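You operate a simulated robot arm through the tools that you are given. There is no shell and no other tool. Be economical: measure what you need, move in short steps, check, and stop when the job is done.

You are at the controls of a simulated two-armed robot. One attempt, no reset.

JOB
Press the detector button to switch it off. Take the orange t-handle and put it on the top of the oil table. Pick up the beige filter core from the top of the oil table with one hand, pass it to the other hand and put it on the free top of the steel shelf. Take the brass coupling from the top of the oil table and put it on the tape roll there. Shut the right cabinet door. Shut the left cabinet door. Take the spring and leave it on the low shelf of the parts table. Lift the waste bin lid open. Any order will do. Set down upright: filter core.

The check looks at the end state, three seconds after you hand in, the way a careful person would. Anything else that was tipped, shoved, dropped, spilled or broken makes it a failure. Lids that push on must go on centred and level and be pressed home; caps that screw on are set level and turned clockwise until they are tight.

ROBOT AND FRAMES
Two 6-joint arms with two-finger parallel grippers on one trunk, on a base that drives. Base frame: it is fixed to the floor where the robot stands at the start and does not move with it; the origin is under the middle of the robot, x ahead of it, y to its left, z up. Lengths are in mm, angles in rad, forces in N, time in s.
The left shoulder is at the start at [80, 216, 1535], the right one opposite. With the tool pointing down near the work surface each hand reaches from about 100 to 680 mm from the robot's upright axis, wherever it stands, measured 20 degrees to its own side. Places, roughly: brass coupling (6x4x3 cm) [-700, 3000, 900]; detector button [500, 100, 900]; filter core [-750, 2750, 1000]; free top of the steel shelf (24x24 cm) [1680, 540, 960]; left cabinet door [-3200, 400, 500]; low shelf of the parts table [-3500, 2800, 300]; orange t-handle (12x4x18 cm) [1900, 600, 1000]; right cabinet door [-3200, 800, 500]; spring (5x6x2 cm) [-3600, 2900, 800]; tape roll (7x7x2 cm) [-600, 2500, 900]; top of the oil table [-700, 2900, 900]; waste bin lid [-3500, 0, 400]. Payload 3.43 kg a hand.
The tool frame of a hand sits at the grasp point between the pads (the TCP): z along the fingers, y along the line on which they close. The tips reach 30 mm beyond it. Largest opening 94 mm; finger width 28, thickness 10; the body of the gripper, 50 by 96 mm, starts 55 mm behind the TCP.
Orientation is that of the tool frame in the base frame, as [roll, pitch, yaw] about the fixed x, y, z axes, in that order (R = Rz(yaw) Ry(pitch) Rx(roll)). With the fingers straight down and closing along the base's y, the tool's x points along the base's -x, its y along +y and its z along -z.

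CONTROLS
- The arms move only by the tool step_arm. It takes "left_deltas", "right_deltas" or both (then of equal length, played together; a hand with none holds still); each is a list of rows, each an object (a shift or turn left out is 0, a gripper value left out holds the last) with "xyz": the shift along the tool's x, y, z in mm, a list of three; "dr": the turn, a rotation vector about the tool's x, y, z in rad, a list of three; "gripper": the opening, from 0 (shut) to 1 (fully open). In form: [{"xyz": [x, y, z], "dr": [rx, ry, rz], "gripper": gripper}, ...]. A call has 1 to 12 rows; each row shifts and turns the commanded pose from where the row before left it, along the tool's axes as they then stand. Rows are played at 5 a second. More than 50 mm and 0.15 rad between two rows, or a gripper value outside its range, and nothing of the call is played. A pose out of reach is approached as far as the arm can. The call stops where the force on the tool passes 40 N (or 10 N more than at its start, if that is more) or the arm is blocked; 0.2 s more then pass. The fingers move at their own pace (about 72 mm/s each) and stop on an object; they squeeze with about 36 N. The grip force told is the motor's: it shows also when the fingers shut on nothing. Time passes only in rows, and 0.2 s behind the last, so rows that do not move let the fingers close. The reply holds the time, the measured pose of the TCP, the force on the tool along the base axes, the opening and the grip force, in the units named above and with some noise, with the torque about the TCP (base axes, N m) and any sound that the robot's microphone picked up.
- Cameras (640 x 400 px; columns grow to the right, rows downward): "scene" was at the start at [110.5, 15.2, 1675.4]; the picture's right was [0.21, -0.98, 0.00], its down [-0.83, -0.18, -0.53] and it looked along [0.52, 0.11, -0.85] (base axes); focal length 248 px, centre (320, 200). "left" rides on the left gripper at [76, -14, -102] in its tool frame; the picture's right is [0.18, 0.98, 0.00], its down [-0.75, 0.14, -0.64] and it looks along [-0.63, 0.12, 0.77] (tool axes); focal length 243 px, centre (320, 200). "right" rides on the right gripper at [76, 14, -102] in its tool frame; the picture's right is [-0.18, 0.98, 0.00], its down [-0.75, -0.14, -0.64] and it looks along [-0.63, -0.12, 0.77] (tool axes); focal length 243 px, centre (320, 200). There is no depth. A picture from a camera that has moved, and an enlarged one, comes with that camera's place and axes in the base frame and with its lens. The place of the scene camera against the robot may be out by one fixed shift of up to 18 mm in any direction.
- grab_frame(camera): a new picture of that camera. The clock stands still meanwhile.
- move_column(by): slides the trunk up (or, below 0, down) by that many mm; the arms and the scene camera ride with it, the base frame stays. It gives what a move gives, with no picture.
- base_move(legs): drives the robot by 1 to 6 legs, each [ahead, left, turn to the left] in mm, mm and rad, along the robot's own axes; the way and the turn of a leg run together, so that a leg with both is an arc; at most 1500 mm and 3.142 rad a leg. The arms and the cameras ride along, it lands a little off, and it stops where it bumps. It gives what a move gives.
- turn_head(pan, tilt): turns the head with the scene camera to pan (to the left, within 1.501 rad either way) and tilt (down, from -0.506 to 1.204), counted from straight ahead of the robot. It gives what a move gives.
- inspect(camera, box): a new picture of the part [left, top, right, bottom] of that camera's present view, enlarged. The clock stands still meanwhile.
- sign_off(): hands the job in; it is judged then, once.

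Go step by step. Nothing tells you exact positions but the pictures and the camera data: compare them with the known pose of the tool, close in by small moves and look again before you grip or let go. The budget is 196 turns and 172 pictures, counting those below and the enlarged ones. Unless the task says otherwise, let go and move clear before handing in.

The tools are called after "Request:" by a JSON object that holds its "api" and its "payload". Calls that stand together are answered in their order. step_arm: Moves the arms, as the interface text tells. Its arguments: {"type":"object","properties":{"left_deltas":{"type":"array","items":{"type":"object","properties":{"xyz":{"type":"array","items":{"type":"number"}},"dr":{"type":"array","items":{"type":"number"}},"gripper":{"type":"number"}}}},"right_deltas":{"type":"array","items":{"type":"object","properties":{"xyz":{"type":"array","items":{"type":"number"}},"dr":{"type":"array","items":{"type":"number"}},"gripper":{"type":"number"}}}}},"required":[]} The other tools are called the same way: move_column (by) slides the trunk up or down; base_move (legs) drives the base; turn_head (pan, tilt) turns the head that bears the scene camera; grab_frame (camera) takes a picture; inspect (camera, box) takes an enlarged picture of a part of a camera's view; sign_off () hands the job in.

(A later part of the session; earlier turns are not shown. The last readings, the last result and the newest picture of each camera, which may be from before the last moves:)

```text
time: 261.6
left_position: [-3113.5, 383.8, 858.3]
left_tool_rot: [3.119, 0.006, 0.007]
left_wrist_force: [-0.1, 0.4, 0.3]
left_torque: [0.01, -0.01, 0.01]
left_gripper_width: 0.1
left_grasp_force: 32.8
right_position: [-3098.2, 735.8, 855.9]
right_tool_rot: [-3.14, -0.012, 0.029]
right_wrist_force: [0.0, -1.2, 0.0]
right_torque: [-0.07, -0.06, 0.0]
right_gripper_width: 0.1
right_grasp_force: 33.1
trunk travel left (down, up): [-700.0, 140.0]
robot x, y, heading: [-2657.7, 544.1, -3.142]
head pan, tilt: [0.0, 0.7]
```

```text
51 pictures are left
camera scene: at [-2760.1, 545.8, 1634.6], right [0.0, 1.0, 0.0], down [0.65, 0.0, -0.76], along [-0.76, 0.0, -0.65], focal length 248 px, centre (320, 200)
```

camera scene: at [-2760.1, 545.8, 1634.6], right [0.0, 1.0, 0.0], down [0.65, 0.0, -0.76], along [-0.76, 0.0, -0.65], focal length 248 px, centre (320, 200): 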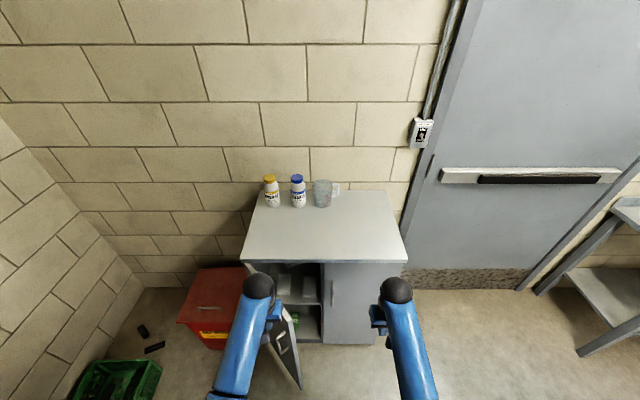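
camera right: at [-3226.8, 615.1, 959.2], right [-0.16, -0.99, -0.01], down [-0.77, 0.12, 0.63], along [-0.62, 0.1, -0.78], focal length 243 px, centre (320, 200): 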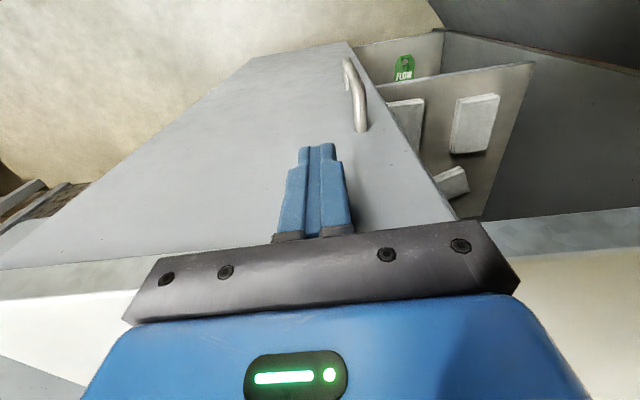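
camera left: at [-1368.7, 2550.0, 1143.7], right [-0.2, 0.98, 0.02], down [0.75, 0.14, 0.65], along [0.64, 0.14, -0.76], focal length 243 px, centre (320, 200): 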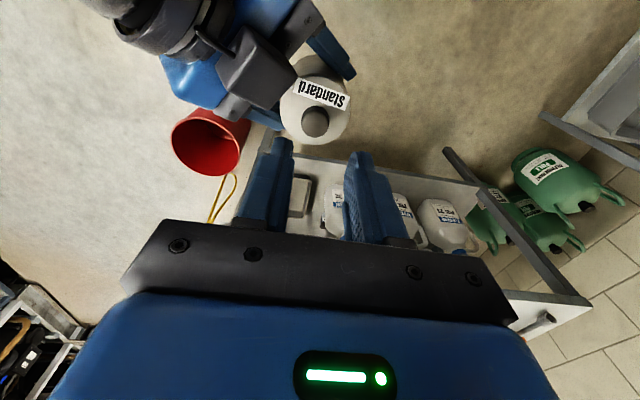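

Right door is shut. Now sweep the left door shut.

Request:
{"api": "step_arm", "payload": {"left_deltas": [{"xyz": [-34, -10, 0]}, {"xyz": [-24, -25, 0]}, {"xyz": [-27, -23, 0]}, {"xyz": [-30, -18, 0]}, {"xyz": [-32, -12, 0]}, {"xyz": [-15, -4, 0]}, {"xyz": [-8, -3, 0]}, {"xyz": [-6, 0, 0]}, {"xyz": [-6, 0, 0]}, {"xyz": [-6, 0, 0]}, {"xyz": [-5, 0, 0]}, {"xyz": [-5, 0, 0]}]}}

Request:
{"api": "inspect", "payload": {"camera": "scene", "box": [200, 220, 440, 380]}}

```text
time: 264.1
left_position: [-3304.6, 477.4, 855.5]
left_tool_rot: [3.12, 0.003, 0.005]
left_wrist_force: [35.3, 0.6, 0.8]
left_torque: [-0.02, 0.73, -0.32]
left_gripper_width: 0.3
left_grasp_force: 32.8
right_position: [-3091.5, 733.7, 860.0]
right_tool_rot: [-3.138, -0.004, 0.029]
right_wrist_force: [-0.3, 0.4, 0.3]
right_torque: [-0.03, -0.01, -0.02]
right_gripper_width: 0.0
right_grasp_force: 33.2
trunk travel left (down, up): [-700.0, 140.0]
robot x, y, heading: [-2654.6, 543.8, -3.144]
head pan, tilt: [0.0, 0.7]
```

```text
2.50 times, centred on (320, 300) of scene
camera zoom: at [-2750.0, 543.0, 1635.2], right [0.0, 1.0, 0.0], down [0.64, 0.0, -0.77], along [-0.77, 0.0, -0.64], focal length 620 px, centre (320, -50)
```

zoom: 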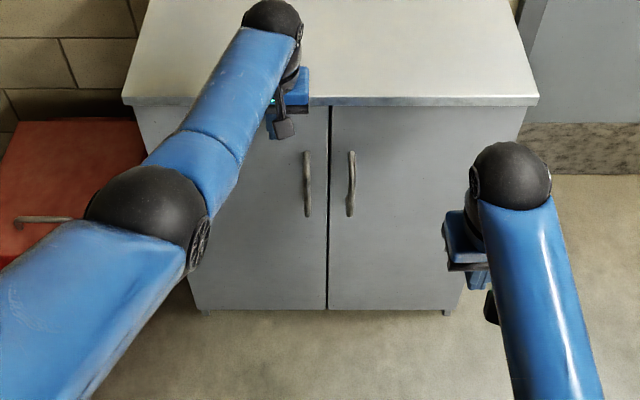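

Both doors are shut. Now the bin (lid near [-3430,10,~420]): retract, raise the trunk for clearance, and reposition facing the bin.

Request:
{"api": "step_arm", "payload": {"left_deltas": [{"xyz": [40, 0, 0]}, {"xyz": [45, 0, 0]}, {"xyz": [45, 0, 0]}, {"xyz": [45, 0, 0]}, {"xyz": [45, 30, 0]}]}}

Request:
{"api": "move_column", "payload": {"by": 130}}

Request:
{"api": "base_move", "payload": {"legs": [[200, 90, 0], [0, 0, 0.4]]}}

Request:
{"api": "turn_head", "payload": {"pan": 0.25, "tilt": 0.95}}

Request:
{"api": "grab_frame", "payload": {"camera": "scene"}}

```text
refused: row 5 steps farther than a row can; nothing moved
```

```text
time: 264.6
left_position: [-3303.9, 475.9, 860.2]
left_tool_rot: [3.116, -0.011, 0.003]
left_wrist_force: [3.8, 1.3, 2.6]
left_torque: [-0.02, 0.15, -0.04]
left_gripper_width: 0.0
left_grasp_force: 33.4
right_position: [-3093.7, 733.3, 867.9]
right_tool_rot: [-3.136, -0.009, 0.027]
right_wrist_force: [0.6, 0.3, -0.7]
right_torque: [0.01, 0.05, 0.02]
right_gripper_width: 0.1
right_grasp_force: 32.8
trunk travel left (down, up): [-709.0, 131.0]
robot x, y, heading: [-2655.1, 545.4, -3.147]
head pan, tilt: [0.0, 0.7]
stopped: the force on the tool passed its limit at 51 N (the readings are from after the stop); the commanded pose is now the measured one
```

```text
time: 265.4
left_position: [-3301.7, 475.0, 854.2]
left_tool_rot: [3.115, -0.038, -0.004]
left_wrist_force: [20.7, 7.2, 10.8]
left_torque: [-0.41, 1.12, -0.02]
left_gripper_width: 0.0
left_grasp_force: 32.8
right_position: [-3102.6, 730.4, 865.3]
right_tool_rot: [-3.139, -0.008, 0.028]
right_wrist_force: [-0.3, 0.5, 0.2]
right_torque: [0.01, 0.0, -0.01]
right_gripper_width: 0.1
right_grasp_force: 33.2
trunk travel left (down, up): [-709.0, 131.0]
robot x, y, heading: [-2665.4, 536.5, 3.142]
head pan, tilt: [0.0, 0.7]
stopped in leg 1: the force on the tool passed its limit at 59 N (the readings are from after the stop); the commanded pose is now the measured one
```

```text
time: 266.2
left_position: [-3302.5, 476.0, 855.7]
left_tool_rot: [3.115, -0.037, -0.002]
left_wrist_force: [25.3, 8.2, 4.9]
left_torque: [-0.36, 1.24, -0.02]
left_gripper_width: 0.1
left_grasp_force: 33.5
right_position: [-3103.3, 729.6, 866.5]
right_tool_rot: [-3.139, -0.006, 0.028]
right_wrist_force: [0.1, 0.3, 0.5]
right_torque: [0.01, 0.0, 0.03]
right_gripper_width: 0.2
right_grasp_force: 32.8
trunk travel left (down, up): [-709.0, 131.0]
robot x, y, heading: [-2663.0, 537.8, 3.134]
head pan, tilt: [0.25, 0.949]
```

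```text
49 pictures are left
camera scene: at [-2747.1, 521.8, 1624.1], right [-0.25, 0.97, 0.0], down [0.79, 0.2, -0.59], along [-0.57, -0.14, -0.81], focal length 248 px, centre (320, 200)
```

scene: 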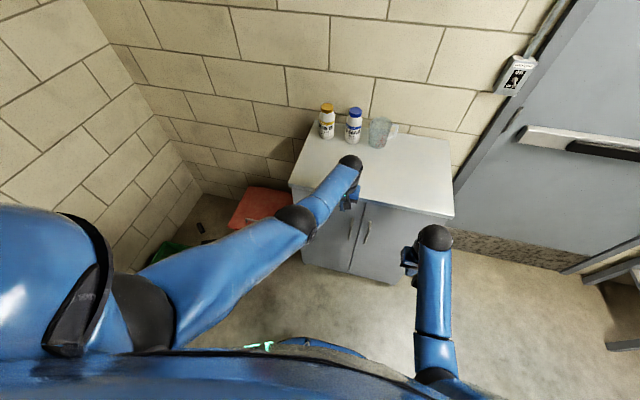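

The retract was refused, but the force limit caught the later moves safely. Retract the left hand properly first.

Request:
{"api": "step_arm", "payload": {"left_deltas": [{"xyz": [15, 0, 0]}, {"xyz": [45, 0, 0]}, {"xyz": [45, 0, 0]}, {"xyz": [45, 0, 0]}, {"xyz": [45, 0, 0]}, {"xyz": [30, 0, 0]}]}}

```text
time: 267.6
left_position: [-3079.4, 473.7, 863.9]
left_tool_rot: [3.117, -0.036, 0.0]
left_wrist_force: [0.1, -0.3, 0.4]
left_torque: [0.04, 0.02, -0.02]
left_gripper_width: 0.2
left_grasp_force: 32.8
right_position: [-3105.8, 727.8, 865.5]
right_tool_rot: [-3.136, -0.011, 0.028]
right_wrist_force: [-0.4, 0.5, 0.1]
right_torque: [-0.03, 0.0, -0.03]
right_gripper_width: 0.1
right_grasp_force: 33.2
trunk travel left (down, up): [-709.0, 131.0]
robot x, y, heading: [-2663.6, 537.1, 3.137]
head pan, tilt: [0.25, 0.949]
```

Request:
{"api": "move_column", "payload": {"by": 130}}

Request:
{"api": "base_move", "payload": {"legs": [[220, 100, 0], [0, 0, 0.4]]}}

Request:
{"api": "grab_frame", "payload": {"camera": "scene"}}

```text
time: 269.1
left_position: [-3081.4, 472.8, 991.4]
left_tool_rot: [3.118, -0.037, -0.002]
left_wrist_force: [0.5, 0.4, -0.6]
left_torque: [0.01, 0.03, -0.01]
left_gripper_width: 0.0
left_grasp_force: 32.9
right_position: [-3106.6, 728.5, 994.9]
right_tool_rot: [-3.137, -0.008, 0.029]
right_wrist_force: [0.2, 0.3, -0.3]
right_torque: [-0.06, 0.01, -0.01]
right_gripper_width: 0.0
right_grasp_force: 32.4
trunk travel left (down, up): [-839.0, 1.0]
robot x, y, heading: [-2664.5, 536.2, 3.141]
head pan, tilt: [0.25, 0.949]
```

```text
time: 272.1
left_position: [-3239.1, 214.5, 993.0]
left_tool_rot: [3.115, -0.037, 0.414]
left_wrist_force: [0.4, 0.2, -0.2]
left_torque: [-0.01, 0.02, -0.02]
left_gripper_width: 0.3
left_grasp_force: 32.7
right_position: [-3365.2, 436.1, 995.3]
right_tool_rot: [-3.136, -0.011, 0.441]
right_wrist_force: [-1.0, 0.3, -0.1]
right_torque: [0.03, -0.02, 0.01]
right_gripper_width: 0.0
right_grasp_force: 33.2
trunk travel left (down, up): [-839.0, 1.0]
robot x, y, heading: [-2885.6, 436.8, -2.729]
head pan, tilt: [0.25, 0.949]
```

```text
48 pictures are left
camera scene: at [-2957.2, 382.2, 1753.7], right [-0.62, 0.79, 0.0], down [0.64, 0.5, -0.58], along [-0.46, -0.36, -0.81], focal length 248 px, centre (320, 200)
```

scene: 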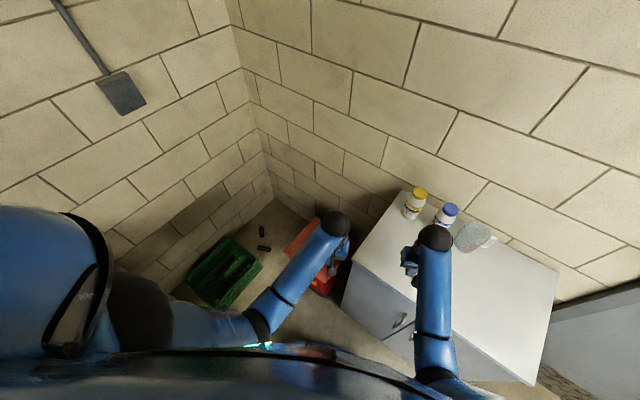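

The right hand hovers over the cabinet, so before lowering the trunk I'll fold it back; then lower part way and look at the bin with the left camera.

Request:
{"api": "step_arm", "payload": {"right_deltas": [{"xyz": [40, 20, 0]}, {"xyz": [40, 20, 0]}, {"xyz": [40, 20, 0]}, {"xyz": [20, 30, 0]}, {}]}}

```text
time: 273.4
left_position: [-3240.6, 212.4, 992.3]
left_tool_rot: [3.118, -0.037, 0.412]
left_wrist_force: [0.0, 0.6, 0.6]
left_torque: [-0.02, 0.01, -0.01]
left_gripper_width: 0.2
left_grasp_force: 32.9
right_position: [-3201.4, 414.2, 994.5]
right_tool_rot: [-3.135, -0.011, 0.442]
right_wrist_force: [0.4, -0.3, -0.5]
right_torque: [-0.01, 0.0, -0.02]
right_gripper_width: 0.0
right_grasp_force: 32.7
trunk travel left (down, up): [-839.0, 1.0]
robot x, y, heading: [-2886.7, 439.4, -2.724]
head pan, tilt: [0.25, 0.949]
```

Request:
{"api": "move_column", "payload": {"by": -250}}

Request:
{"api": "grab_frame", "payload": {"camera": "left"}}

Request:
{"api": "grab_frame", "payload": {"camera": "scene"}}

```text
time: 275.9
left_position: [-3240.5, 211.8, 742.2]
left_tool_rot: [3.118, -0.035, 0.415]
left_wrist_force: [0.0, -0.1, 0.3]
left_torque: [0.0, -0.01, 0.0]
left_gripper_width: 0.0
left_grasp_force: 32.7
right_position: [-3201.2, 413.2, 744.9]
right_tool_rot: [-3.135, -0.012, 0.443]
right_wrist_force: [0.9, -0.4, 0.1]
right_torque: [0.01, 0.0, 0.02]
right_gripper_width: 0.1
right_grasp_force: 32.7
trunk travel left (down, up): [-589.0, 251.0]
robot x, y, heading: [-2884.5, 438.6, -2.725]
head pan, tilt: [0.25, 0.949]
```

```text
47 pictures are left
camera left: at [-3179.6, 257.8, 848.6], right [0.56, -0.83, 0.03], down [-0.66, -0.43, 0.62], along [-0.5, -0.37, -0.79], focal length 243 px, centre (320, 200)
```

left: 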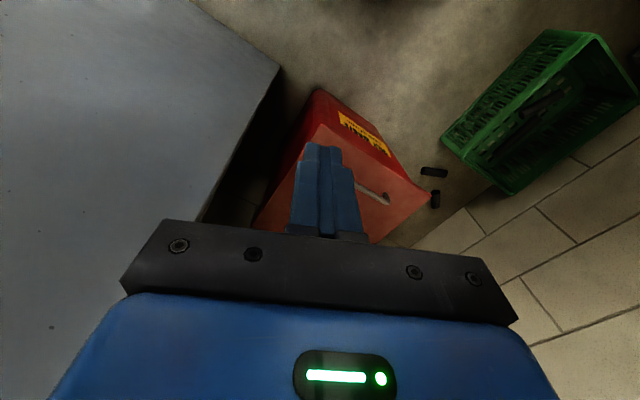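

```text
46 pictures are left
camera scene: at [-2957.2, 381.0, 1503.7], right [-0.62, 0.79, 0.0], down [0.64, 0.5, -0.58], along [-0.46, -0.36, -0.81], focal length 248 px, centre (320, 200)
```

scene: 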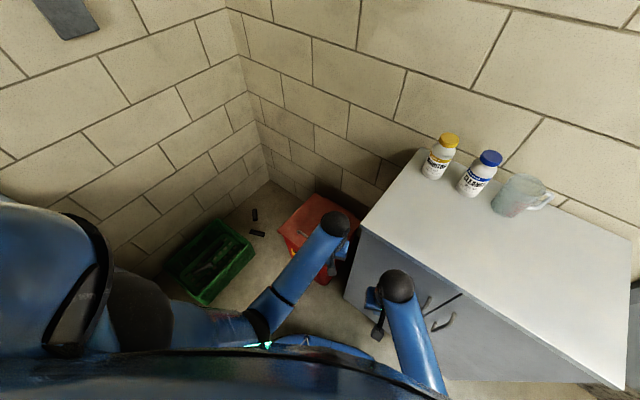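

Request:
{"api": "inspect", "payload": {"camera": "left", "box": [240, 70, 460, 250]}}

Request:
{"api": "turn_head", "payload": {"pan": 1.2, "tilt": 0.7}}

Request:
{"api": "grab_frame", "payload": {"camera": "scene"}}

```text
2.22 times, centred on (350, 160) of left
camera zoom: at [-3179.6, 257.8, 848.6], right [0.56, -0.83, 0.03], down [-0.66, -0.43, 0.62], along [-0.5, -0.37, -0.79], focal length 539 px, centre (253, 289)
```

zoom: 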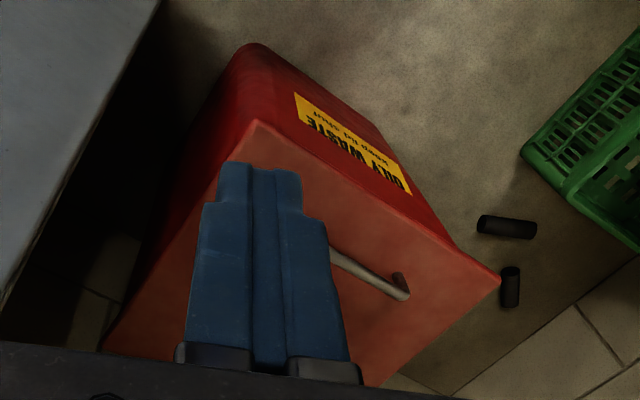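

```text
time: 277.2
left_position: [-3239.7, 212.2, 741.9]
left_tool_rot: [3.118, -0.037, 0.415]
left_wrist_force: [0.0, 0.3, 0.4]
left_torque: [-0.01, 0.0, 0.0]
left_gripper_width: 0.1
left_grasp_force: 33.6
right_position: [-3200.5, 412.7, 745.4]
right_tool_rot: [-3.136, -0.01, 0.441]
right_wrist_force: [-0.1, 0.3, 0.2]
right_torque: [0.02, 0.01, 0.0]
right_gripper_width: 0.1
right_grasp_force: 33.1
trunk travel left (down, up): [-589.0, 251.0]
robot x, y, heading: [-2887.3, 437.4, -2.73]
head pan, tilt: [1.201, 0.7]
```

```text
44 pictures are left
camera scene: at [-2896.3, 340.9, 1523.4], right [-1.0, -0.04, 0.0], down [-0.03, 0.64, -0.76], along [0.03, -0.76, -0.64], focal length 248 px, centre (320, 200)
```

scene: 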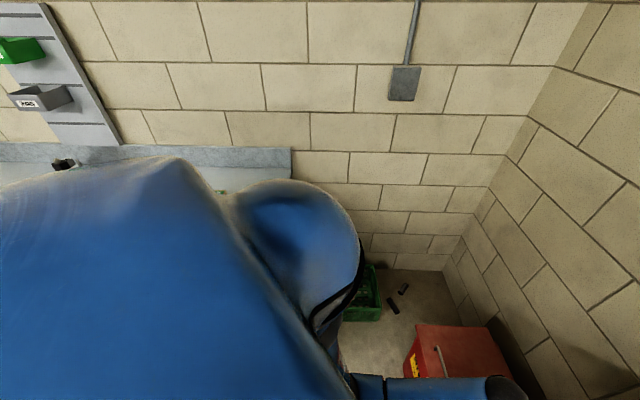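

The handle is a bar along y (≈x -3365, y ±60) with the hinge at the wall side (x≈-3600). I'll fold the right hand further back, and drive nearly straight in front of the bin.

Request:
{"api": "step_arm", "payload": {"right_deltas": [{"xyz": [35, -25, 0]}, {"xyz": [35, -25, 0]}, {}]}}

Request:
{"api": "base_move", "payload": {"legs": [[0, 131, -0.32]]}}

```text
time: 278.0
left_position: [-3240.0, 211.8, 742.6]
left_tool_rot: [3.119, -0.038, 0.413]
left_wrist_force: [0.1, -0.7, -0.1]
left_torque: [0.02, -0.02, -0.01]
left_gripper_width: 0.2
left_grasp_force: 33.2
right_position: [-3160.2, 488.8, 745.5]
right_tool_rot: [-3.137, -0.013, 0.441]
right_wrist_force: [-0.4, 0.2, 0.5]
right_torque: [0.01, 0.0, 0.04]
right_gripper_width: 0.1
right_grasp_force: 32.7
trunk travel left (down, up): [-589.0, 251.0]
robot x, y, heading: [-2885.5, 435.1, -2.73]
head pan, tilt: [1.201, 0.7]
```

```text
time: 279.4
left_position: [-3259.0, 209.3, 743.4]
left_tool_rot: [3.114, -0.037, 0.097]
left_wrist_force: [-0.4, 1.2, -0.1]
left_torque: [0.01, 0.03, -0.04]
left_gripper_width: 0.0
left_grasp_force: 32.9
right_position: [-3096.2, 447.1, 746.4]
right_tool_rot: [-3.137, -0.009, 0.125]
right_wrist_force: [0.1, 0.4, -0.1]
right_torque: [0.01, -0.03, -0.01]
right_gripper_width: 0.0
right_grasp_force: 32.6
trunk travel left (down, up): [-589.0, 251.0]
robot x, y, heading: [-2854.6, 311.0, -3.049]
head pan, tilt: [1.201, 0.7]
```

Request:
{"api": "step_arm", "payload": {"left_deltas": [{"dr": [0, -0.15, 0], "gripper": 0.5}, {"dr": [0, -0.15, 0]}, {"dr": [0, -0.15, 0]}, {"dr": [0, -0.15, 0]}, {"dr": [0, -0.15, 0]}, {"dr": [0, -0.15, 0]}, {"dr": [0, -0.15, 0]}, {"dr": [0, -0.15, 0]}, {"dr": [0, -0.15, 0]}, {"dr": [0, -0.12, 0]}, {}]}}

Request:
{"api": "step_arm", "payload": {"left_deltas": [{"dr": [0, 0, 0.15]}, {"dr": [0, 0, 0.15]}, {"dr": [0, 0, 0.15]}, {"dr": [0, 0, 0.15]}, {"dr": [0, 0, 0.15]}, {"dr": [0, 0, 0.15]}, {"dr": [0, 0, 0.15]}, {"dr": [0, 0, 0.15]}, {"dr": [0, 0, 0.15]}, {"dr": [0, 0, 0.15]}, {"dr": [0, 0, 0.07]}, {}]}}

Request:
{"api": "grab_frame", "payload": {"camera": "left"}}

```text
time: 281.8
left_position: [-3259.1, 206.9, 741.8]
left_tool_rot: [2.96, 1.431, -0.087]
left_wrist_force: [-0.1, 0.0, 0.2]
left_torque: [0.01, 0.0, -0.02]
left_gripper_width: 46.9
left_grasp_force: 0.0
right_position: [-3097.7, 446.2, 745.3]
right_tool_rot: [-3.137, -0.01, 0.123]
right_wrist_force: [-1.0, 0.3, 0.0]
right_torque: [-0.01, -0.02, 0.02]
right_gripper_width: 0.1
right_grasp_force: 32.8
trunk travel left (down, up): [-589.0, 251.0]
robot x, y, heading: [-2853.5, 313.5, -3.048]
head pan, tilt: [1.201, 0.7]
```

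```text
time: 284.4
left_position: [-3259.2, 208.5, 742.3]
left_tool_rot: [1.71, -0.024, -1.477]
left_wrist_force: [-0.4, -0.1, -0.5]
left_torque: [0.0, 0.0, 0.02]
left_gripper_width: 46.8
left_grasp_force: 0.1
right_position: [-3097.2, 446.4, 746.0]
right_tool_rot: [-3.136, -0.011, 0.125]
right_wrist_force: [0.1, -1.0, 0.7]
right_torque: [-0.01, -0.03, 0.01]
right_gripper_width: 0.0
right_grasp_force: 33.7
trunk travel left (down, up): [-589.0, 251.0]
robot x, y, heading: [-2848.8, 310.5, -3.046]
head pan, tilt: [1.201, 0.7]
```

```text
43 pictures are left
camera left: at [-3148.3, 143.0, 745.2], right [-0.12, -0.17, 0.98], down [0.54, 0.81, 0.21], along [-0.83, 0.56, 0.0], focal length 243 px, centre (320, 200)
```

left: 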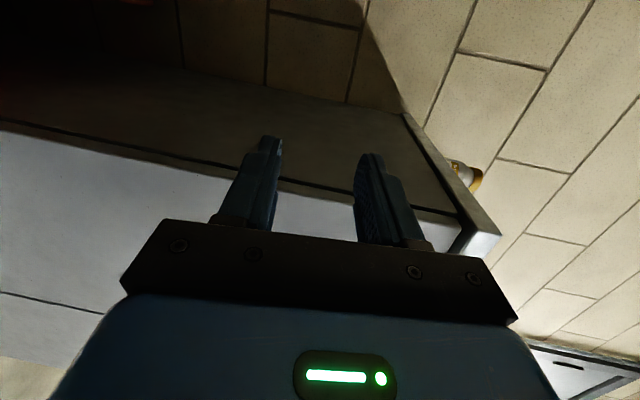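

Hand is horizontal with vertical closing. Move it left in front of the handle and lower the trunk.

Request:
{"api": "step_arm", "payload": {"left_deltas": [{"xyz": [44, 0, 0]}, {"xyz": [44, 0, 0]}, {"xyz": [44, 0, 0]}, {"xyz": [44, 0, 0]}, {"xyz": [40, 0, 0]}, {}]}}

Request:
{"api": "move_column", "payload": {"by": -250}}

Request:
{"api": "grab_frame", "payload": {"camera": "left"}}

Request:
{"api": "turn_head", "payload": {"pan": 0.35, "tilt": 0.9}}

Request:
{"api": "grab_frame", "payload": {"camera": "scene"}}

```text
time: 285.8
left_position: [-3243.4, 63.4, 748.0]
left_tool_rot: [1.711, -0.025, -1.473]
left_wrist_force: [-0.4, -0.5, -0.4]
left_torque: [0.03, 0.0, -0.02]
left_gripper_width: 46.9
left_grasp_force: 0.1
left hand out of reach, approached as far as the arm can: row 4, 5
right_position: [-3096.5, 446.0, 746.4]
right_tool_rot: [-3.136, -0.01, 0.124]
right_wrist_force: [-0.2, -0.2, 0.2]
right_torque: [0.03, 0.0, 0.02]
right_gripper_width: 0.0
right_grasp_force: 32.9
trunk travel left (down, up): [-589.0, 251.0]
robot x, y, heading: [-2853.4, 308.9, -3.041]
head pan, tilt: [1.201, 0.7]
```

```text
time: 288.4
left_position: [-3242.9, 63.6, 497.7]
left_tool_rot: [1.709, -0.024, -1.473]
left_wrist_force: [-1.2, 0.1, 0.3]
left_torque: [0.0, 0.02, -0.02]
left_gripper_width: 46.7
left_grasp_force: 0.1
right_position: [-3096.4, 445.1, 496.4]
right_tool_rot: [-3.136, -0.011, 0.124]
right_wrist_force: [-0.3, 0.4, 0.2]
right_torque: [0.01, 0.01, 0.0]
right_gripper_width: 0.0
right_grasp_force: 33.2
trunk travel left (down, up): [-339.0, 501.0]
robot x, y, heading: [-2856.5, 310.7, -3.045]
head pan, tilt: [1.201, 0.7]
```

```text
42 pictures are left
camera left: at [-3132.4, -0.9, 501.1], right [-0.12, -0.17, 0.98], down [0.54, 0.82, 0.21], along [-0.83, 0.55, 0.0], focal length 243 px, centre (320, 200)
```

left: 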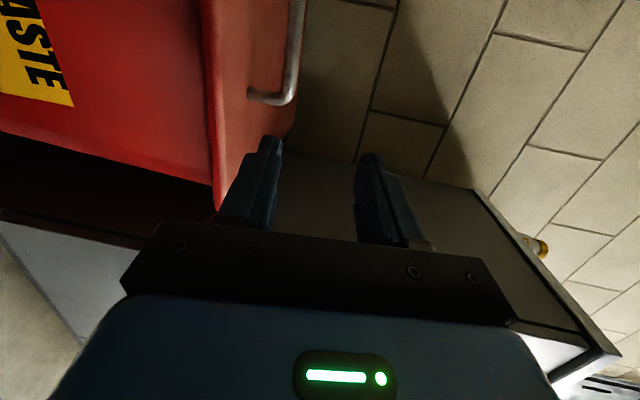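

```text
time: 289.5
left_position: [-3242.9, 63.3, 498.0]
left_tool_rot: [1.711, -0.025, -1.472]
left_wrist_force: [0.4, 0.0, 0.8]
left_torque: [0.0, 0.05, 0.02]
left_gripper_width: 46.9
left_grasp_force: 0.0
right_position: [-3097.1, 446.2, 496.0]
right_tool_rot: [-3.138, -0.009, 0.125]
right_wrist_force: [0.1, -0.1, 0.0]
right_torque: [0.01, -0.01, 0.01]
right_gripper_width: 0.0
right_grasp_force: 32.9
trunk travel left (down, up): [-339.0, 501.0]
robot x, y, heading: [-2849.3, 313.3, -3.049]
head pan, tilt: [0.351, 0.901]
```

```text
41 pictures are left
camera scene: at [-2937.4, 276.2, 1257.3], right [-0.43, 0.9, 0.0], down [0.71, 0.34, -0.62], along [-0.56, -0.27, -0.78], focal length 248 px, centre (320, 200)
```

scene: 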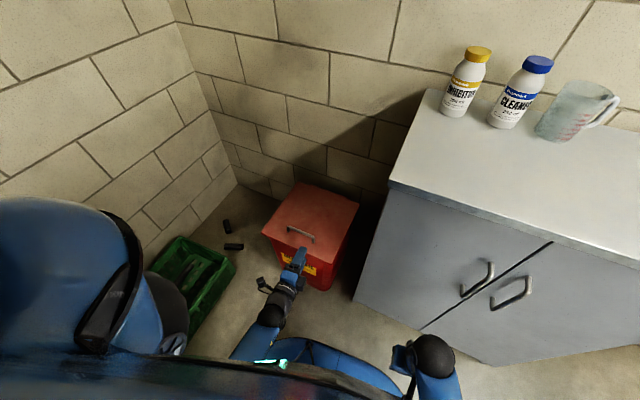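

The handle bar is ~30 mm above the lid (lid z≈419, bar z≈450, y −60..52). I'll level the hand, narrow it, lower to z≈453, align sideways, then drive the fingers around the bar.

Request:
{"api": "step_arm", "payload": {"left_deltas": [{"dr": [-0.13, 0, 0], "gripper": 0.31}, {}]}}

Request:
{"api": "move_column", "payload": {"by": -46}}

Request:
{"api": "base_move", "payload": {"legs": [[0, 45, 0]]}}

Request:
{"api": "grab_frame", "payload": {"camera": "left"}}

```text
time: 290.1
left_position: [-3243.3, 69.8, 498.7]
left_tool_rot: [1.579, -0.025, -1.468]
left_wrist_force: [0.3, 0.0, 0.9]
left_torque: [-0.03, 0.0, 0.0]
left_gripper_width: 29.2
left_grasp_force: 0.0
left hand out of reach, approached as far as the arm can: row 1
right_position: [-3096.8, 445.1, 495.5]
right_tool_rot: [-3.137, -0.011, 0.125]
right_wrist_force: [0.6, 0.1, -0.1]
right_torque: [-0.03, 0.02, 0.04]
right_gripper_width: 0.0
right_grasp_force: 33.0
trunk travel left (down, up): [-339.0, 501.0]
robot x, y, heading: [-2849.4, 307.9, -3.045]
head pan, tilt: [0.351, 0.901]
```

```text
time: 291.0
left_position: [-3243.4, 71.2, 452.9]
left_tool_rot: [1.58, -0.024, -1.469]
left_wrist_force: [0.4, 1.2, 0.9]
left_torque: [0.02, -0.02, -0.02]
left_gripper_width: 29.4
left_grasp_force: 0.0
right_position: [-3096.1, 444.6, 449.2]
right_tool_rot: [-3.137, -0.011, 0.125]
right_wrist_force: [1.3, 0.0, -0.1]
right_torque: [0.01, -0.03, 0.0]
right_gripper_width: 0.1
right_grasp_force: 33.2
trunk travel left (down, up): [-293.0, 547.0]
robot x, y, heading: [-2846.9, 313.7, -3.045]
head pan, tilt: [0.351, 0.901]
```

```text
time: 291.9
left_position: [-3238.8, 26.9, 451.9]
left_tool_rot: [1.584, -0.023, -1.47]
left_wrist_force: [0.4, -0.1, 0.7]
left_torque: [-0.01, 0.03, -0.03]
left_gripper_width: 28.9
left_grasp_force: 0.0
right_position: [-3092.1, 400.5, 450.5]
right_tool_rot: [-3.135, -0.011, 0.123]
right_wrist_force: [-1.1, -0.3, -0.1]
right_torque: [0.0, 0.02, 0.03]
right_gripper_width: 0.0
right_grasp_force: 33.0
trunk travel left (down, up): [-293.0, 547.0]
robot x, y, heading: [-2847.3, 265.9, -3.044]
head pan, tilt: [0.351, 0.901]
```

```text
40 pictures are left
camera left: at [-3129.0, -38.5, 442.1], right [0.01, -0.16, 0.99], down [0.56, 0.82, 0.13], along [-0.83, 0.55, 0.1], focal length 243 px, centre (320, 200)
```

left: 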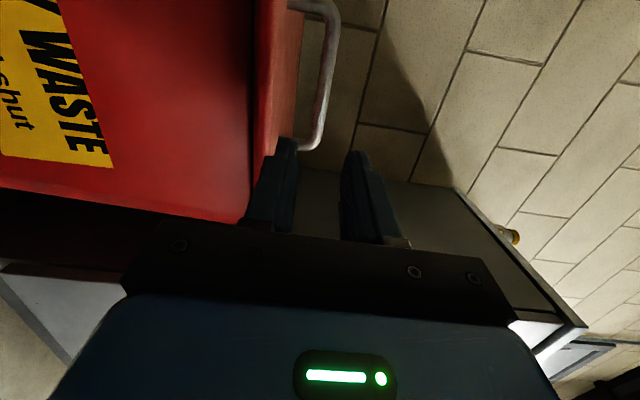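

Bar lies between the finger planes. Small turn left, raise 4 mm, and drive in 100 mm to bring the bar between the fingers.

Request:
{"api": "base_move", "payload": {"legs": [[0, 0, 0.03]]}}

Request:
{"api": "move_column", "payload": {"by": 4}}

Request:
{"api": "base_move", "payload": {"legs": [[75, 0, 0]]}}

Request:
{"api": "grab_frame", "payload": {"camera": "left"}}

```text
time: 292.7
left_position: [-3232.6, 13.9, 453.0]
left_tool_rot: [1.579, -0.023, -1.438]
left_wrist_force: [1.0, 1.4, 0.0]
left_torque: [-0.03, 0.06, -0.03]
left_gripper_width: 29.3
left_grasp_force: 0.1
right_position: [-3096.3, 395.2, 449.7]
right_tool_rot: [-3.136, -0.01, 0.155]
right_wrist_force: [0.4, 0.5, 0.4]
right_torque: [0.01, -0.02, -0.05]
right_gripper_width: 0.4
right_grasp_force: 32.6
trunk travel left (down, up): [-293.0, 547.0]
robot x, y, heading: [-2850.0, 268.1, -3.019]
head pan, tilt: [0.351, 0.901]
```

```text
time: 293.2
left_position: [-3231.9, 14.6, 456.7]
left_tool_rot: [1.58, -0.025, -1.44]
left_wrist_force: [0.5, 0.3, 0.1]
left_torque: [0.03, 0.01, -0.03]
left_gripper_width: 29.2
left_grasp_force: 0.0
right_position: [-3096.3, 394.8, 453.1]
right_tool_rot: [-3.137, -0.011, 0.153]
right_wrist_force: [0.0, 0.3, 0.6]
right_torque: [-0.03, 0.04, -0.04]
right_gripper_width: 0.0
right_grasp_force: 33.1
trunk travel left (down, up): [-297.0, 543.0]
robot x, y, heading: [-2849.6, 269.2, -3.014]
head pan, tilt: [0.351, 0.901]
```

```text
time: 294.2
left_position: [-3307.8, 5.0, 456.4]
left_tool_rot: [1.581, -0.025, -1.439]
left_wrist_force: [0.3, -0.1, -0.4]
left_torque: [0.02, 0.01, 0.01]
left_gripper_width: 29.0
left_grasp_force: 0.1
right_position: [-3172.7, 384.3, 453.6]
right_tool_rot: [-3.138, -0.011, 0.154]
right_wrist_force: [0.0, -0.4, 0.1]
right_torque: [-0.02, -0.02, -0.01]
right_gripper_width: 0.0
right_grasp_force: 33.0
trunk travel left (down, up): [-297.0, 543.0]
robot x, y, heading: [-2924.6, 258.8, -3.02]
head pan, tilt: [0.351, 0.901]
```

```text
39 pictures are left
camera left: at [-3195.6, -55.8, 446.1], right [0.01, -0.16, 0.99], down [0.54, 0.83, 0.13], along [-0.84, 0.53, 0.09], focal length 243 px, centre (320, 200)
```

left: 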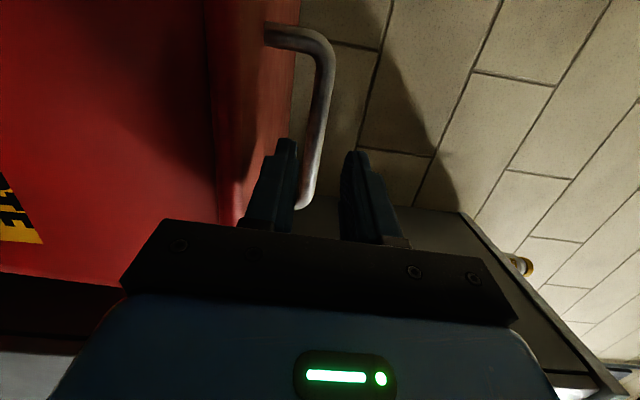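

Request:
{"api": "base_move", "payload": {"legs": [[38, 0, 0]]}}

Request:
{"api": "grab_frame", "payload": {"camera": "left"}}

```text
time: 295.1
left_position: [-3344.7, -0.3, 456.3]
left_tool_rot: [1.582, -0.025, -1.44]
left_wrist_force: [0.9, 0.1, -0.3]
left_torque: [-0.01, 0.0, 0.01]
left_gripper_width: 28.9
left_grasp_force: 0.0
right_position: [-3208.9, 379.7, 454.4]
right_tool_rot: [-3.138, -0.012, 0.154]
right_wrist_force: [0.5, -0.3, -1.2]
right_torque: [-0.02, -0.02, 0.05]
right_gripper_width: 0.0
right_grasp_force: 33.0
trunk travel left (down, up): [-297.0, 543.0]
robot x, y, heading: [-2961.9, 253.5, -3.008]
head pan, tilt: [0.351, 0.901]
```

```text
38 pictures are left
camera left: at [-3232.3, -60.5, 446.0], right [0.01, -0.16, 0.99], down [0.54, 0.83, 0.13], along [-0.84, 0.53, 0.09], focal length 243 px, centre (320, 200)
```

left: 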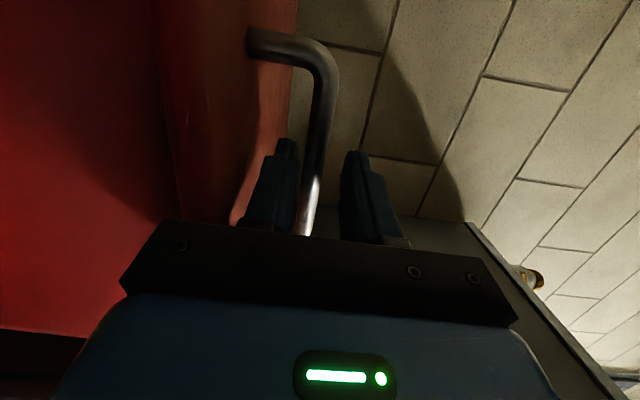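

Bar is between the fingers. Close, then lift along the hinge arc in small increments.

Request:
{"api": "step_arm", "payload": {"left_deltas": [{"gripper": 0}, {}, {}, {"xyz": [0, 13, 2], "dr": [0.05, 0, 0]}, {"xyz": [0, 20, 3], "dr": [0.08, 0, 0]}, {"xyz": [0, 20, 3], "dr": [0.08, 0, 0]}, {"xyz": [0, 20, 3], "dr": [0.08, 0, 0]}, {}]}}

Request:
{"api": "grab_frame", "payload": {"camera": "scene"}}

```text
time: 296.9
left_position: [-3355.6, -11.0, 502.1]
left_tool_rot: [1.78, -0.031, -1.388]
left_wrist_force: [-5.4, 17.9, -4.8]
left_torque: [1.3, 0.0, -0.85]
left_gripper_width: 12.0
left_grasp_force: 36.0
left hand out of reach, approached as far as the arm can: row 6, 7
right_position: [-3210.2, 380.7, 453.8]
right_tool_rot: [-3.14, -0.012, 0.153]
right_wrist_force: [-0.6, -0.4, -0.7]
right_torque: [-0.02, 0.01, 0.02]
right_gripper_width: 0.2
right_grasp_force: 32.7
trunk travel left (down, up): [-297.0, 543.0]
robot x, y, heading: [-2962.0, 251.1, -3.016]
head pan, tilt: [0.351, 0.901]
```

```text
37 pictures are left
camera scene: at [-3045.1, 216.3, 1215.3], right [-0.46, 0.89, 0.0], down [0.7, 0.36, -0.62], along [-0.55, -0.29, -0.78], focal length 248 px, centre (320, 200)
```

scene: 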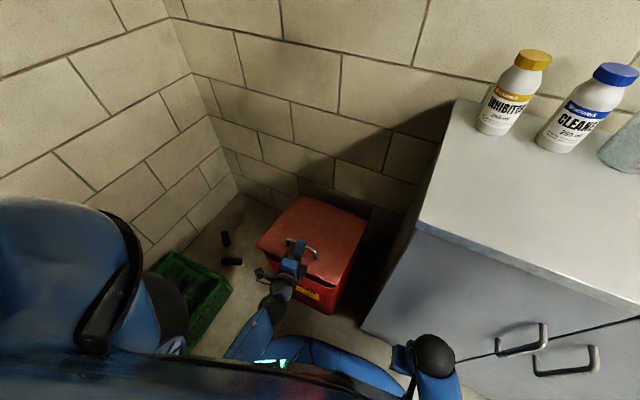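

The lid is lifting (~0.2 rad) but this hand pose tops out. I'll trade height: lower the arm relative to the trunk, then raise the trunk in steps while pitching the hand with the lid.

Request:
{"api": "step_arm", "payload": {"left_deltas": [{"xyz": [0, -13, -2], "dr": [-0.05, 0, 0]}, {"xyz": [0, -13, -2], "dr": [-0.05, 0, 0]}, {"xyz": [0, -8, -1], "dr": [-0.03, 0, 0]}, {}]}}

Request:
{"api": "move_column", "payload": {"by": 30}}

Request:
{"api": "step_arm", "payload": {"left_deltas": [{"xyz": [0, 1, 4], "dr": [0.06, 0, 0]}, {"xyz": [0, 1, 4], "dr": [0.06, 0, 0]}, {}]}}

Request:
{"api": "move_column", "payload": {"by": 30}}

Request:
{"api": "step_arm", "payload": {"left_deltas": [{"xyz": [0, 1, 5], "dr": [0.06, 0, 0]}, {"xyz": [0, 1, 5], "dr": [0.06, 0, 0]}, {}]}}

```text
time: 297.9
left_position: [-3345.5, -11.1, 469.7]
left_tool_rot: [1.652, -0.035, -1.39]
left_wrist_force: [-11.0, 18.3, -3.3]
left_torque: [1.07, 0.01, -0.19]
left_gripper_width: 12.7
left_grasp_force: 35.0
right_position: [-3208.1, 381.0, 453.6]
right_tool_rot: [-3.138, -0.013, 0.153]
right_wrist_force: [0.4, 0.2, -0.2]
right_torque: [-0.01, -0.02, 0.01]
right_gripper_width: 0.0
right_grasp_force: 33.5
trunk travel left (down, up): [-297.0, 543.0]
robot x, y, heading: [-2959.5, 253.0, -3.014]
head pan, tilt: [0.351, 0.901]
```

```text
time: 298.7
left_position: [-3344.4, -10.8, 500.3]
left_tool_rot: [1.651, -0.034, -1.388]
left_wrist_force: [-8.8, 16.9, -5.5]
left_torque: [1.11, -0.11, -0.86]
left_gripper_width: 12.8
left_grasp_force: 37.0
right_position: [-3208.7, 381.7, 482.2]
right_tool_rot: [-3.139, -0.011, 0.155]
right_wrist_force: [0.6, 0.2, -0.2]
right_torque: [-0.01, -0.01, 0.01]
right_gripper_width: 0.2
right_grasp_force: 33.5
trunk travel left (down, up): [-327.0, 513.0]
robot x, y, heading: [-2956.8, 256.0, -3.014]
head pan, tilt: [0.351, 0.901]
```

```text
time: 299.5
left_position: [-3347.9, -16.0, 501.7]
left_tool_rot: [1.746, -0.037, -1.375]
left_wrist_force: [19.8, 2.5, 7.8]
left_torque: [-0.48, 0.11, 0.66]
left_gripper_width: 11.6
left_grasp_force: 36.0
right_position: [-3208.2, 379.0, 483.8]
right_tool_rot: [-3.136, -0.008, 0.157]
right_wrist_force: [-0.4, 0.5, -0.4]
right_torque: [0.0, 0.01, -0.01]
right_gripper_width: 0.0
right_grasp_force: 32.4
trunk travel left (down, up): [-327.0, 513.0]
robot x, y, heading: [-2959.5, 251.9, -3.014]
head pan, tilt: [0.351, 0.901]
```

```text
time: 300.2
left_position: [-3351.3, -15.7, 529.1]
left_tool_rot: [1.75, -0.032, -1.38]
left_wrist_force: [-15.2, -12.1, -9.6]
left_torque: [-0.36, -0.09, 0.88]
left_gripper_width: 12.0
left_grasp_force: 35.9
right_position: [-3210.1, 379.0, 513.7]
right_tool_rot: [-3.135, -0.013, 0.153]
right_wrist_force: [-0.2, -0.2, -0.5]
right_torque: [-0.02, 0.06, 0.02]
right_gripper_width: 0.1
right_grasp_force: 32.8
trunk travel left (down, up): [-357.0, 483.0]
robot x, y, heading: [-2958.8, 253.8, -3.015]
head pan, tilt: [0.351, 0.901]
```

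```text
time: 301.0
left_position: [-3352.2, -17.2, 530.3]
left_tool_rot: [1.809, -0.042, -1.366]
left_wrist_force: [13.5, 14.5, 4.9]
left_torque: [-0.41, 0.08, -1.1]
left_gripper_width: 11.7
left_grasp_force: 35.9
left hand out of reach, approached as far as the arm can: row 1, 2
right_position: [-3207.2, 382.4, 514.4]
right_tool_rot: [-3.138, -0.009, 0.154]
right_wrist_force: [-0.8, -0.8, 0.2]
right_torque: [0.0, 0.01, 0.03]
right_gripper_width: 0.2
right_grasp_force: 32.9
trunk travel left (down, up): [-357.0, 483.0]
robot x, y, heading: [-2961.1, 253.8, -3.016]
head pan, tilt: [0.351, 0.901]
```

The wrist is at a limit in this roll. I'll lower the lid gently, release, back out, and retry with the hand rolled the other way.

Request:
{"api": "move_column", "payload": {"by": -30}}

Request:
{"api": "step_arm", "payload": {"left_deltas": [{"xyz": [0, -1, -4], "dr": [-0.06, 0, 0]}, {"xyz": [0, -1, -4], "dr": [-0.06, 0, 0]}, {}]}}

Request:
{"api": "move_column", "payload": {"by": -30}}

Request:
{"api": "step_arm", "payload": {"left_deltas": [{"xyz": [0, -4, -1], "dr": [-0.05, 0, 0]}, {"xyz": [0, -4, -1], "dr": [-0.05, 0, 0]}, {"xyz": [0, -3, 0]}, {"gripper": 0.32}, {}, {}]}}

Request:
{"api": "grab_frame", "payload": {"camera": "left"}}

```text
time: 301.8
left_position: [-3353.0, -20.9, 498.1]
left_tool_rot: [1.808, -0.043, -1.36]
left_wrist_force: [16.9, 10.5, -1.0]
left_torque: [-1.13, 0.02, 0.23]
left_gripper_width: 11.7
left_grasp_force: 36.3
right_position: [-3208.3, 379.8, 483.4]
right_tool_rot: [-3.137, -0.012, 0.154]
right_wrist_force: [0.2, 0.1, 0.1]
right_torque: [0.0, 0.0, 0.0]
right_gripper_width: 0.2
right_grasp_force: 33.1
trunk travel left (down, up): [-327.0, 513.0]
robot x, y, heading: [-2959.7, 253.3, -3.017]
head pan, tilt: [0.351, 0.901]
```

```text
time: 302.6
left_position: [-3346.6, -20.4, 498.7]
left_tool_rot: [1.739, -0.044, -1.346]
left_wrist_force: [16.8, 13.1, -1.2]
left_torque: [0.57, -0.15, -0.72]
left_gripper_width: 11.9
left_grasp_force: 36.2
left hand out of reach, approached as far as the arm can: row 2
right_position: [-3207.5, 379.8, 484.0]
right_tool_rot: [-3.138, -0.011, 0.154]
right_wrist_force: [0.1, 0.4, 0.5]
right_torque: [-0.02, 0.01, -0.04]
right_gripper_width: 0.0
right_grasp_force: 32.9
trunk travel left (down, up): [-327.0, 513.0]
robot x, y, heading: [-2961.5, 253.3, -3.017]
head pan, tilt: [0.351, 0.901]
```

```text
time: 303.3
left_position: [-3346.3, -21.8, 467.4]
left_tool_rot: [1.741, -0.048, -1.347]
left_wrist_force: [17.2, 9.7, -1.4]
left_torque: [0.23, -0.15, 0.64]
left_gripper_width: 11.6
left_grasp_force: 35.8
right_position: [-3208.5, 380.1, 453.9]
right_tool_rot: [-3.137, -0.011, 0.155]
right_wrist_force: [0.3, -0.2, -0.9]
right_torque: [0.01, 0.0, -0.03]
right_gripper_width: 0.0
right_grasp_force: 33.4
trunk travel left (down, up): [-297.0, 543.0]
robot x, y, heading: [-2962.5, 253.5, -3.019]
head pan, tilt: [0.351, 0.901]
```

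```text
time: 304.7
left_position: [-3343.1, -22.0, 459.0]
left_tool_rot: [1.639, -0.044, -1.345]
left_wrist_force: [17.0, -4.7, -2.5]
left_torque: [-0.23, -0.44, -0.85]
left_gripper_width: 30.1
left_grasp_force: 0.0
right_position: [-3209.2, 380.0, 453.4]
right_tool_rot: [-3.137, -0.012, 0.153]
right_wrist_force: [0.3, 0.5, -0.4]
right_torque: [0.0, -0.04, 0.02]
right_gripper_width: 0.0
right_grasp_force: 33.1
trunk travel left (down, up): [-297.0, 543.0]
robot x, y, heading: [-2956.5, 250.5, -3.018]
head pan, tilt: [0.351, 0.901]
```

```text
36 pictures are left
camera left: at [-3224.6, -72.5, 455.5], right [-0.03, -0.15, 0.99], down [0.44, 0.88, 0.15], along [-0.9, 0.44, 0.04], focal length 243 px, centre (320, 200)
```

left: 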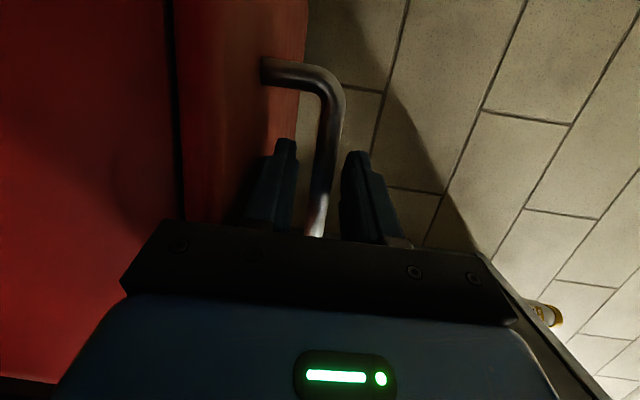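

Request:
{"api": "base_move", "payload": {"legs": [[-125, 0, 0]]}}

Request:
{"api": "step_arm", "payload": {"left_deltas": [{"dr": [0, 0, -0.15]}, {"dr": [0, 0, -0.15]}, {"dr": [0, 0, -0.15]}, {"dr": [0, 0, -0.15]}, {"dr": [0, 0, -0.15]}, {"dr": [0, 0, -0.15]}, {"dr": [0, 0, -0.15]}, {"dr": [0, 0, -0.15]}, {"dr": [0, 0, -0.15]}, {"dr": [0, 0, -0.15]}, {"dr": [0, 0, -0.15]}, {"dr": [0, 0, -0.15]}]}}

Request:
{"api": "step_arm", "payload": {"left_deltas": [{"dr": [0, 0, -0.15]}, {"dr": [0, 0, -0.15]}, {"dr": [0, 0, -0.15]}, {"dr": [0, 0, -0.15]}, {"dr": [0, 0, -0.15]}, {"dr": [0, 0, -0.15]}, {"dr": [0, 0, -0.15]}, {"dr": [0, 0, -0.15]}, {"dr": [0, 0, -0.14]}, {}]}}

```text
time: 306.0
left_position: [-3221.7, -5.5, 459.1]
left_tool_rot: [1.637, -0.045, -1.347]
left_wrist_force: [0.4, 0.2, -0.3]
left_torque: [0.01, -0.05, 0.01]
left_gripper_width: 30.2
left_grasp_force: 0.0
right_position: [-3086.1, 395.2, 454.1]
right_tool_rot: [-3.137, -0.01, 0.151]
right_wrist_force: [0.1, 0.0, -0.2]
right_torque: [0.01, 0.01, 0.0]
right_gripper_width: 0.1
right_grasp_force: 33.3
trunk travel left (down, up): [-297.0, 543.0]
robot x, y, heading: [-2838.7, 268.0, -3.018]
head pan, tilt: [0.351, 0.901]
```

```text
time: 308.6
left_position: [-3220.4, -5.2, 458.0]
left_tool_rot: [-1.922, 1.373, 1.454]
left_wrist_force: [0.2, 0.2, -0.4]
left_torque: [0.01, -0.01, 0.03]
left_gripper_width: 30.3
left_grasp_force: 0.1
right_position: [-3086.2, 395.5, 454.3]
right_tool_rot: [-3.135, -0.01, 0.153]
right_wrist_force: [-0.1, 0.0, -0.2]
right_torque: [0.0, -0.02, 0.02]
right_gripper_width: 0.1
right_grasp_force: 33.3
trunk travel left (down, up): [-297.0, 543.0]
robot x, y, heading: [-2836.8, 267.2, -3.007]
head pan, tilt: [0.351, 0.901]
```

```text
time: 310.8
left_position: [-3262.5, 61.6, 568.7]
left_tool_rot: [-1.648, 0.055, 1.787]
left_wrist_force: [-0.1, 0.1, 0.7]
left_torque: [-0.04, -0.05, 0.07]
left_gripper_width: 30.2
left_grasp_force: 0.0
left hand out of reach, approached as far as the arm can: row 2, 3, 4, 5, 6, 7, 8, 9
right_position: [-3088.4, 399.0, 453.0]
right_tool_rot: [-3.141, -0.01, 0.148]
right_wrist_force: [-0.3, 0.7, -0.1]
right_torque: [-0.03, -0.05, 0.0]
right_gripper_width: 0.2
right_grasp_force: 33.4
trunk travel left (down, up): [-297.0, 543.0]
robot x, y, heading: [-2842.7, 268.6, -3.019]
head pan, tilt: [0.351, 0.901]
```

Request:
{"api": "step_arm", "payload": {"left_deltas": [{"dr": [-0.15, 0, 0]}, {"dr": [-0.15, 0, 0]}, {"dr": [-0.15, 0, 0]}, {"dr": [-0.15, 0, 0]}, {"dr": [-0.15, 0, 0]}, {"dr": [-0.15, 0, 0]}, {"dr": [-0.15, 0, 0]}, {"dr": [-0.15, 0, 0]}]}}

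```text
time: 312.6
left_position: [-3257.2, 57.4, 567.0]
left_tool_rot: [-2.84, 0.049, 1.795]
left_wrist_force: [-0.5, 0.3, -0.5]
left_torque: [0.0, 0.0, -0.01]
left_gripper_width: 30.2
left_grasp_force: 0.0
right_position: [-3086.6, 396.3, 452.9]
right_tool_rot: [-3.135, -0.012, 0.152]
right_wrist_force: [-0.7, -0.5, 0.4]
right_torque: [0.01, 0.02, 0.0]
right_gripper_width: 0.3
right_grasp_force: 33.5
trunk travel left (down, up): [-297.0, 543.0]
robot x, y, heading: [-2833.0, 265.8, -3.02]
head pan, tilt: [0.351, 0.901]
```

With this roll the hand pitches freely through ~75°. Return to horizontal, straighten yaw, and shift left; then lower the trunk to the handle height.

Request:
{"api": "step_arm", "payload": {"left_deltas": [{"dr": [0.15, 0, 0]}, {"dr": [0.15, 0, 0]}, {"dr": [0.15, 0, 0]}, {"dr": [0.15, 0, 0]}, {"dr": [0.15, 0, 0]}, {"dr": [0.15, 0, 0]}, {"dr": [0.15, 0, 0]}, {"dr": [0.1, 0, 0]}, {"xyz": [-25, 0, 0], "dr": [0, 0.07, 0]}, {"xyz": [-25, 0, 0], "dr": [0, 0.07, 0]}, {}]}}

```text
time: 315.0
left_position: [-3250.0, 17.4, 563.6]
left_tool_rot: [-1.715, 0.035, 1.672]
left_wrist_force: [0.3, 0.0, -0.6]
left_torque: [-0.02, -0.02, 0.01]
left_gripper_width: 30.0
left_grasp_force: 0.1
left hand out of reach, approached as far as the arm can: row 10
right_position: [-3084.2, 396.5, 454.2]
right_tool_rot: [-3.135, -0.01, 0.152]
right_wrist_force: [-0.3, -0.3, 0.4]
right_torque: [0.04, -0.01, 0.02]
right_gripper_width: 0.1
right_grasp_force: 32.8
trunk travel left (down, up): [-297.0, 543.0]
robot x, y, heading: [-2837.7, 269.1, -3.012]
head pan, tilt: [0.351, 0.901]
```

Request:
{"api": "move_column", "payload": {"by": -106}}

Request:
{"api": "base_move", "payload": {"legs": [[55, 0, 0]]}}

Request:
{"api": "grab_frame", "payload": {"camera": "left"}}

```text
time: 316.4
left_position: [-3250.7, 17.2, 458.2]
left_tool_rot: [-1.715, 0.037, 1.674]
left_wrist_force: [0.8, -0.2, 0.1]
left_torque: [-0.02, -0.02, 0.0]
left_gripper_width: 30.1
left_grasp_force: 0.1
right_position: [-3085.9, 395.7, 347.8]
right_tool_rot: [-3.135, -0.011, 0.15]
right_wrist_force: [-0.9, -0.8, 0.9]
right_torque: [0.0, 0.0, -0.01]
right_gripper_width: 0.0
right_grasp_force: 32.9
trunk travel left (down, up): [-191.0, 649.0]
robot x, y, heading: [-2838.0, 267.4, -3.017]
head pan, tilt: [0.351, 0.901]
```

```text
time: 317.3
left_position: [-3303.3, 12.2, 457.4]
left_tool_rot: [-1.719, 0.036, 1.674]
left_wrist_force: [-0.4, 0.0, -0.2]
left_torque: [0.0, 0.0, 0.0]
left_gripper_width: 30.1
left_grasp_force: 0.0
right_position: [-3139.1, 389.5, 347.7]
right_tool_rot: [-3.137, -0.013, 0.151]
right_wrist_force: [0.0, -0.3, 0.4]
right_torque: [0.02, -0.01, 0.03]
right_gripper_width: 0.0
right_grasp_force: 32.7
trunk travel left (down, up): [-191.0, 649.0]
robot x, y, heading: [-2892.5, 260.8, -3.02]
head pan, tilt: [0.351, 0.901]
```

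```text
35 pictures are left
camera left: at [-3212.3, 99.2, 485.2], right [0.13, 0.16, -0.98], down [0.73, -0.68, -0.02], along [-0.67, -0.71, -0.21], focal length 243 px, centre (320, 200)
```

left: 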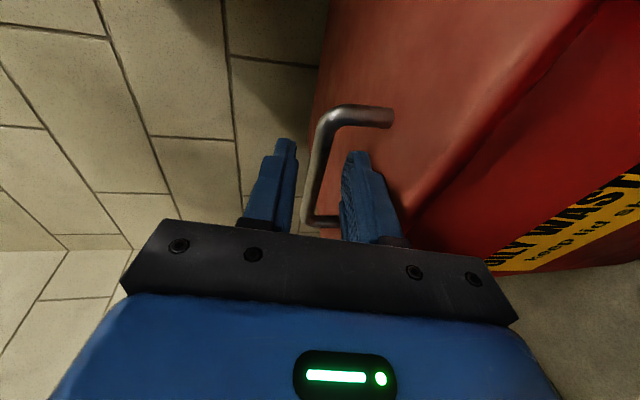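

The bar is lined up between the fingers. Advance and grip.

Request:
{"api": "base_move", "payload": {"legs": [[40, 0, 0]]}}

Request:
{"api": "grab_frame", "payload": {"camera": "left"}}

```text
time: 318.2
left_position: [-3344.0, 6.8, 457.3]
left_tool_rot: [-1.718, 0.034, 1.673]
left_wrist_force: [-0.3, 0.3, 0.6]
left_torque: [-0.01, 0.03, 0.01]
left_gripper_width: 30.5
left_grasp_force: 0.1
right_position: [-3179.3, 383.8, 346.7]
right_tool_rot: [-3.136, -0.011, 0.153]
right_wrist_force: [1.0, -0.1, -0.5]
right_torque: [0.0, -0.01, -0.02]
right_gripper_width: 0.1
right_grasp_force: 33.2
trunk travel left (down, up): [-191.0, 649.0]
robot x, y, heading: [-2929.3, 261.3, -3.018]
head pan, tilt: [0.351, 0.901]
```

```text
34 pictures are left
camera left: at [-3251.7, 94.2, 485.2], right [0.13, 0.16, -0.98], down [0.73, -0.68, -0.02], along [-0.67, -0.71, -0.21], focal length 243 px, centre (320, 200)
```

left: 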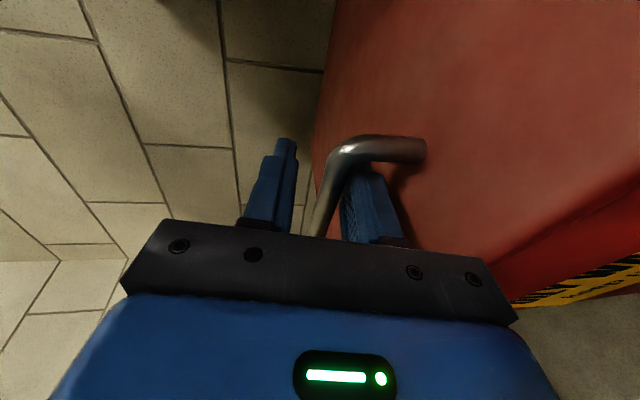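

Lower finger is under the bar. Close and lift along the arc.

Request:
{"api": "step_arm", "payload": {"left_deltas": [{"gripper": 0}, {}, {}, {"xyz": [0, -13, 2], "dr": [-0.05, 0, 0]}, {"xyz": [0, -20, 3], "dr": [-0.08, 0, 0]}, {"xyz": [0, -20, 3], "dr": [-0.08, 0, 0]}, {"xyz": [0, -20, 3], "dr": [-0.08, 0, 0]}, {}]}}

```text
time: 320.0
left_position: [-3371.5, 7.4, 529.8]
left_tool_rot: [-2.003, 0.038, 1.671]
left_wrist_force: [18.6, 12.9, 2.3]
left_torque: [-1.11, -0.31, -0.36]
left_gripper_width: 16.5
left_grasp_force: 35.9
right_position: [-3177.4, 385.1, 347.8]
right_tool_rot: [-3.139, -0.01, 0.151]
right_wrist_force: [-0.5, 0.3, 0.8]
right_torque: [0.01, 0.0, 0.0]
right_gripper_width: 0.1
right_grasp_force: 33.1
trunk travel left (down, up): [-191.0, 649.0]
robot x, y, heading: [-2928.0, 258.0, -3.014]
head pan, tilt: [0.351, 0.901]
```

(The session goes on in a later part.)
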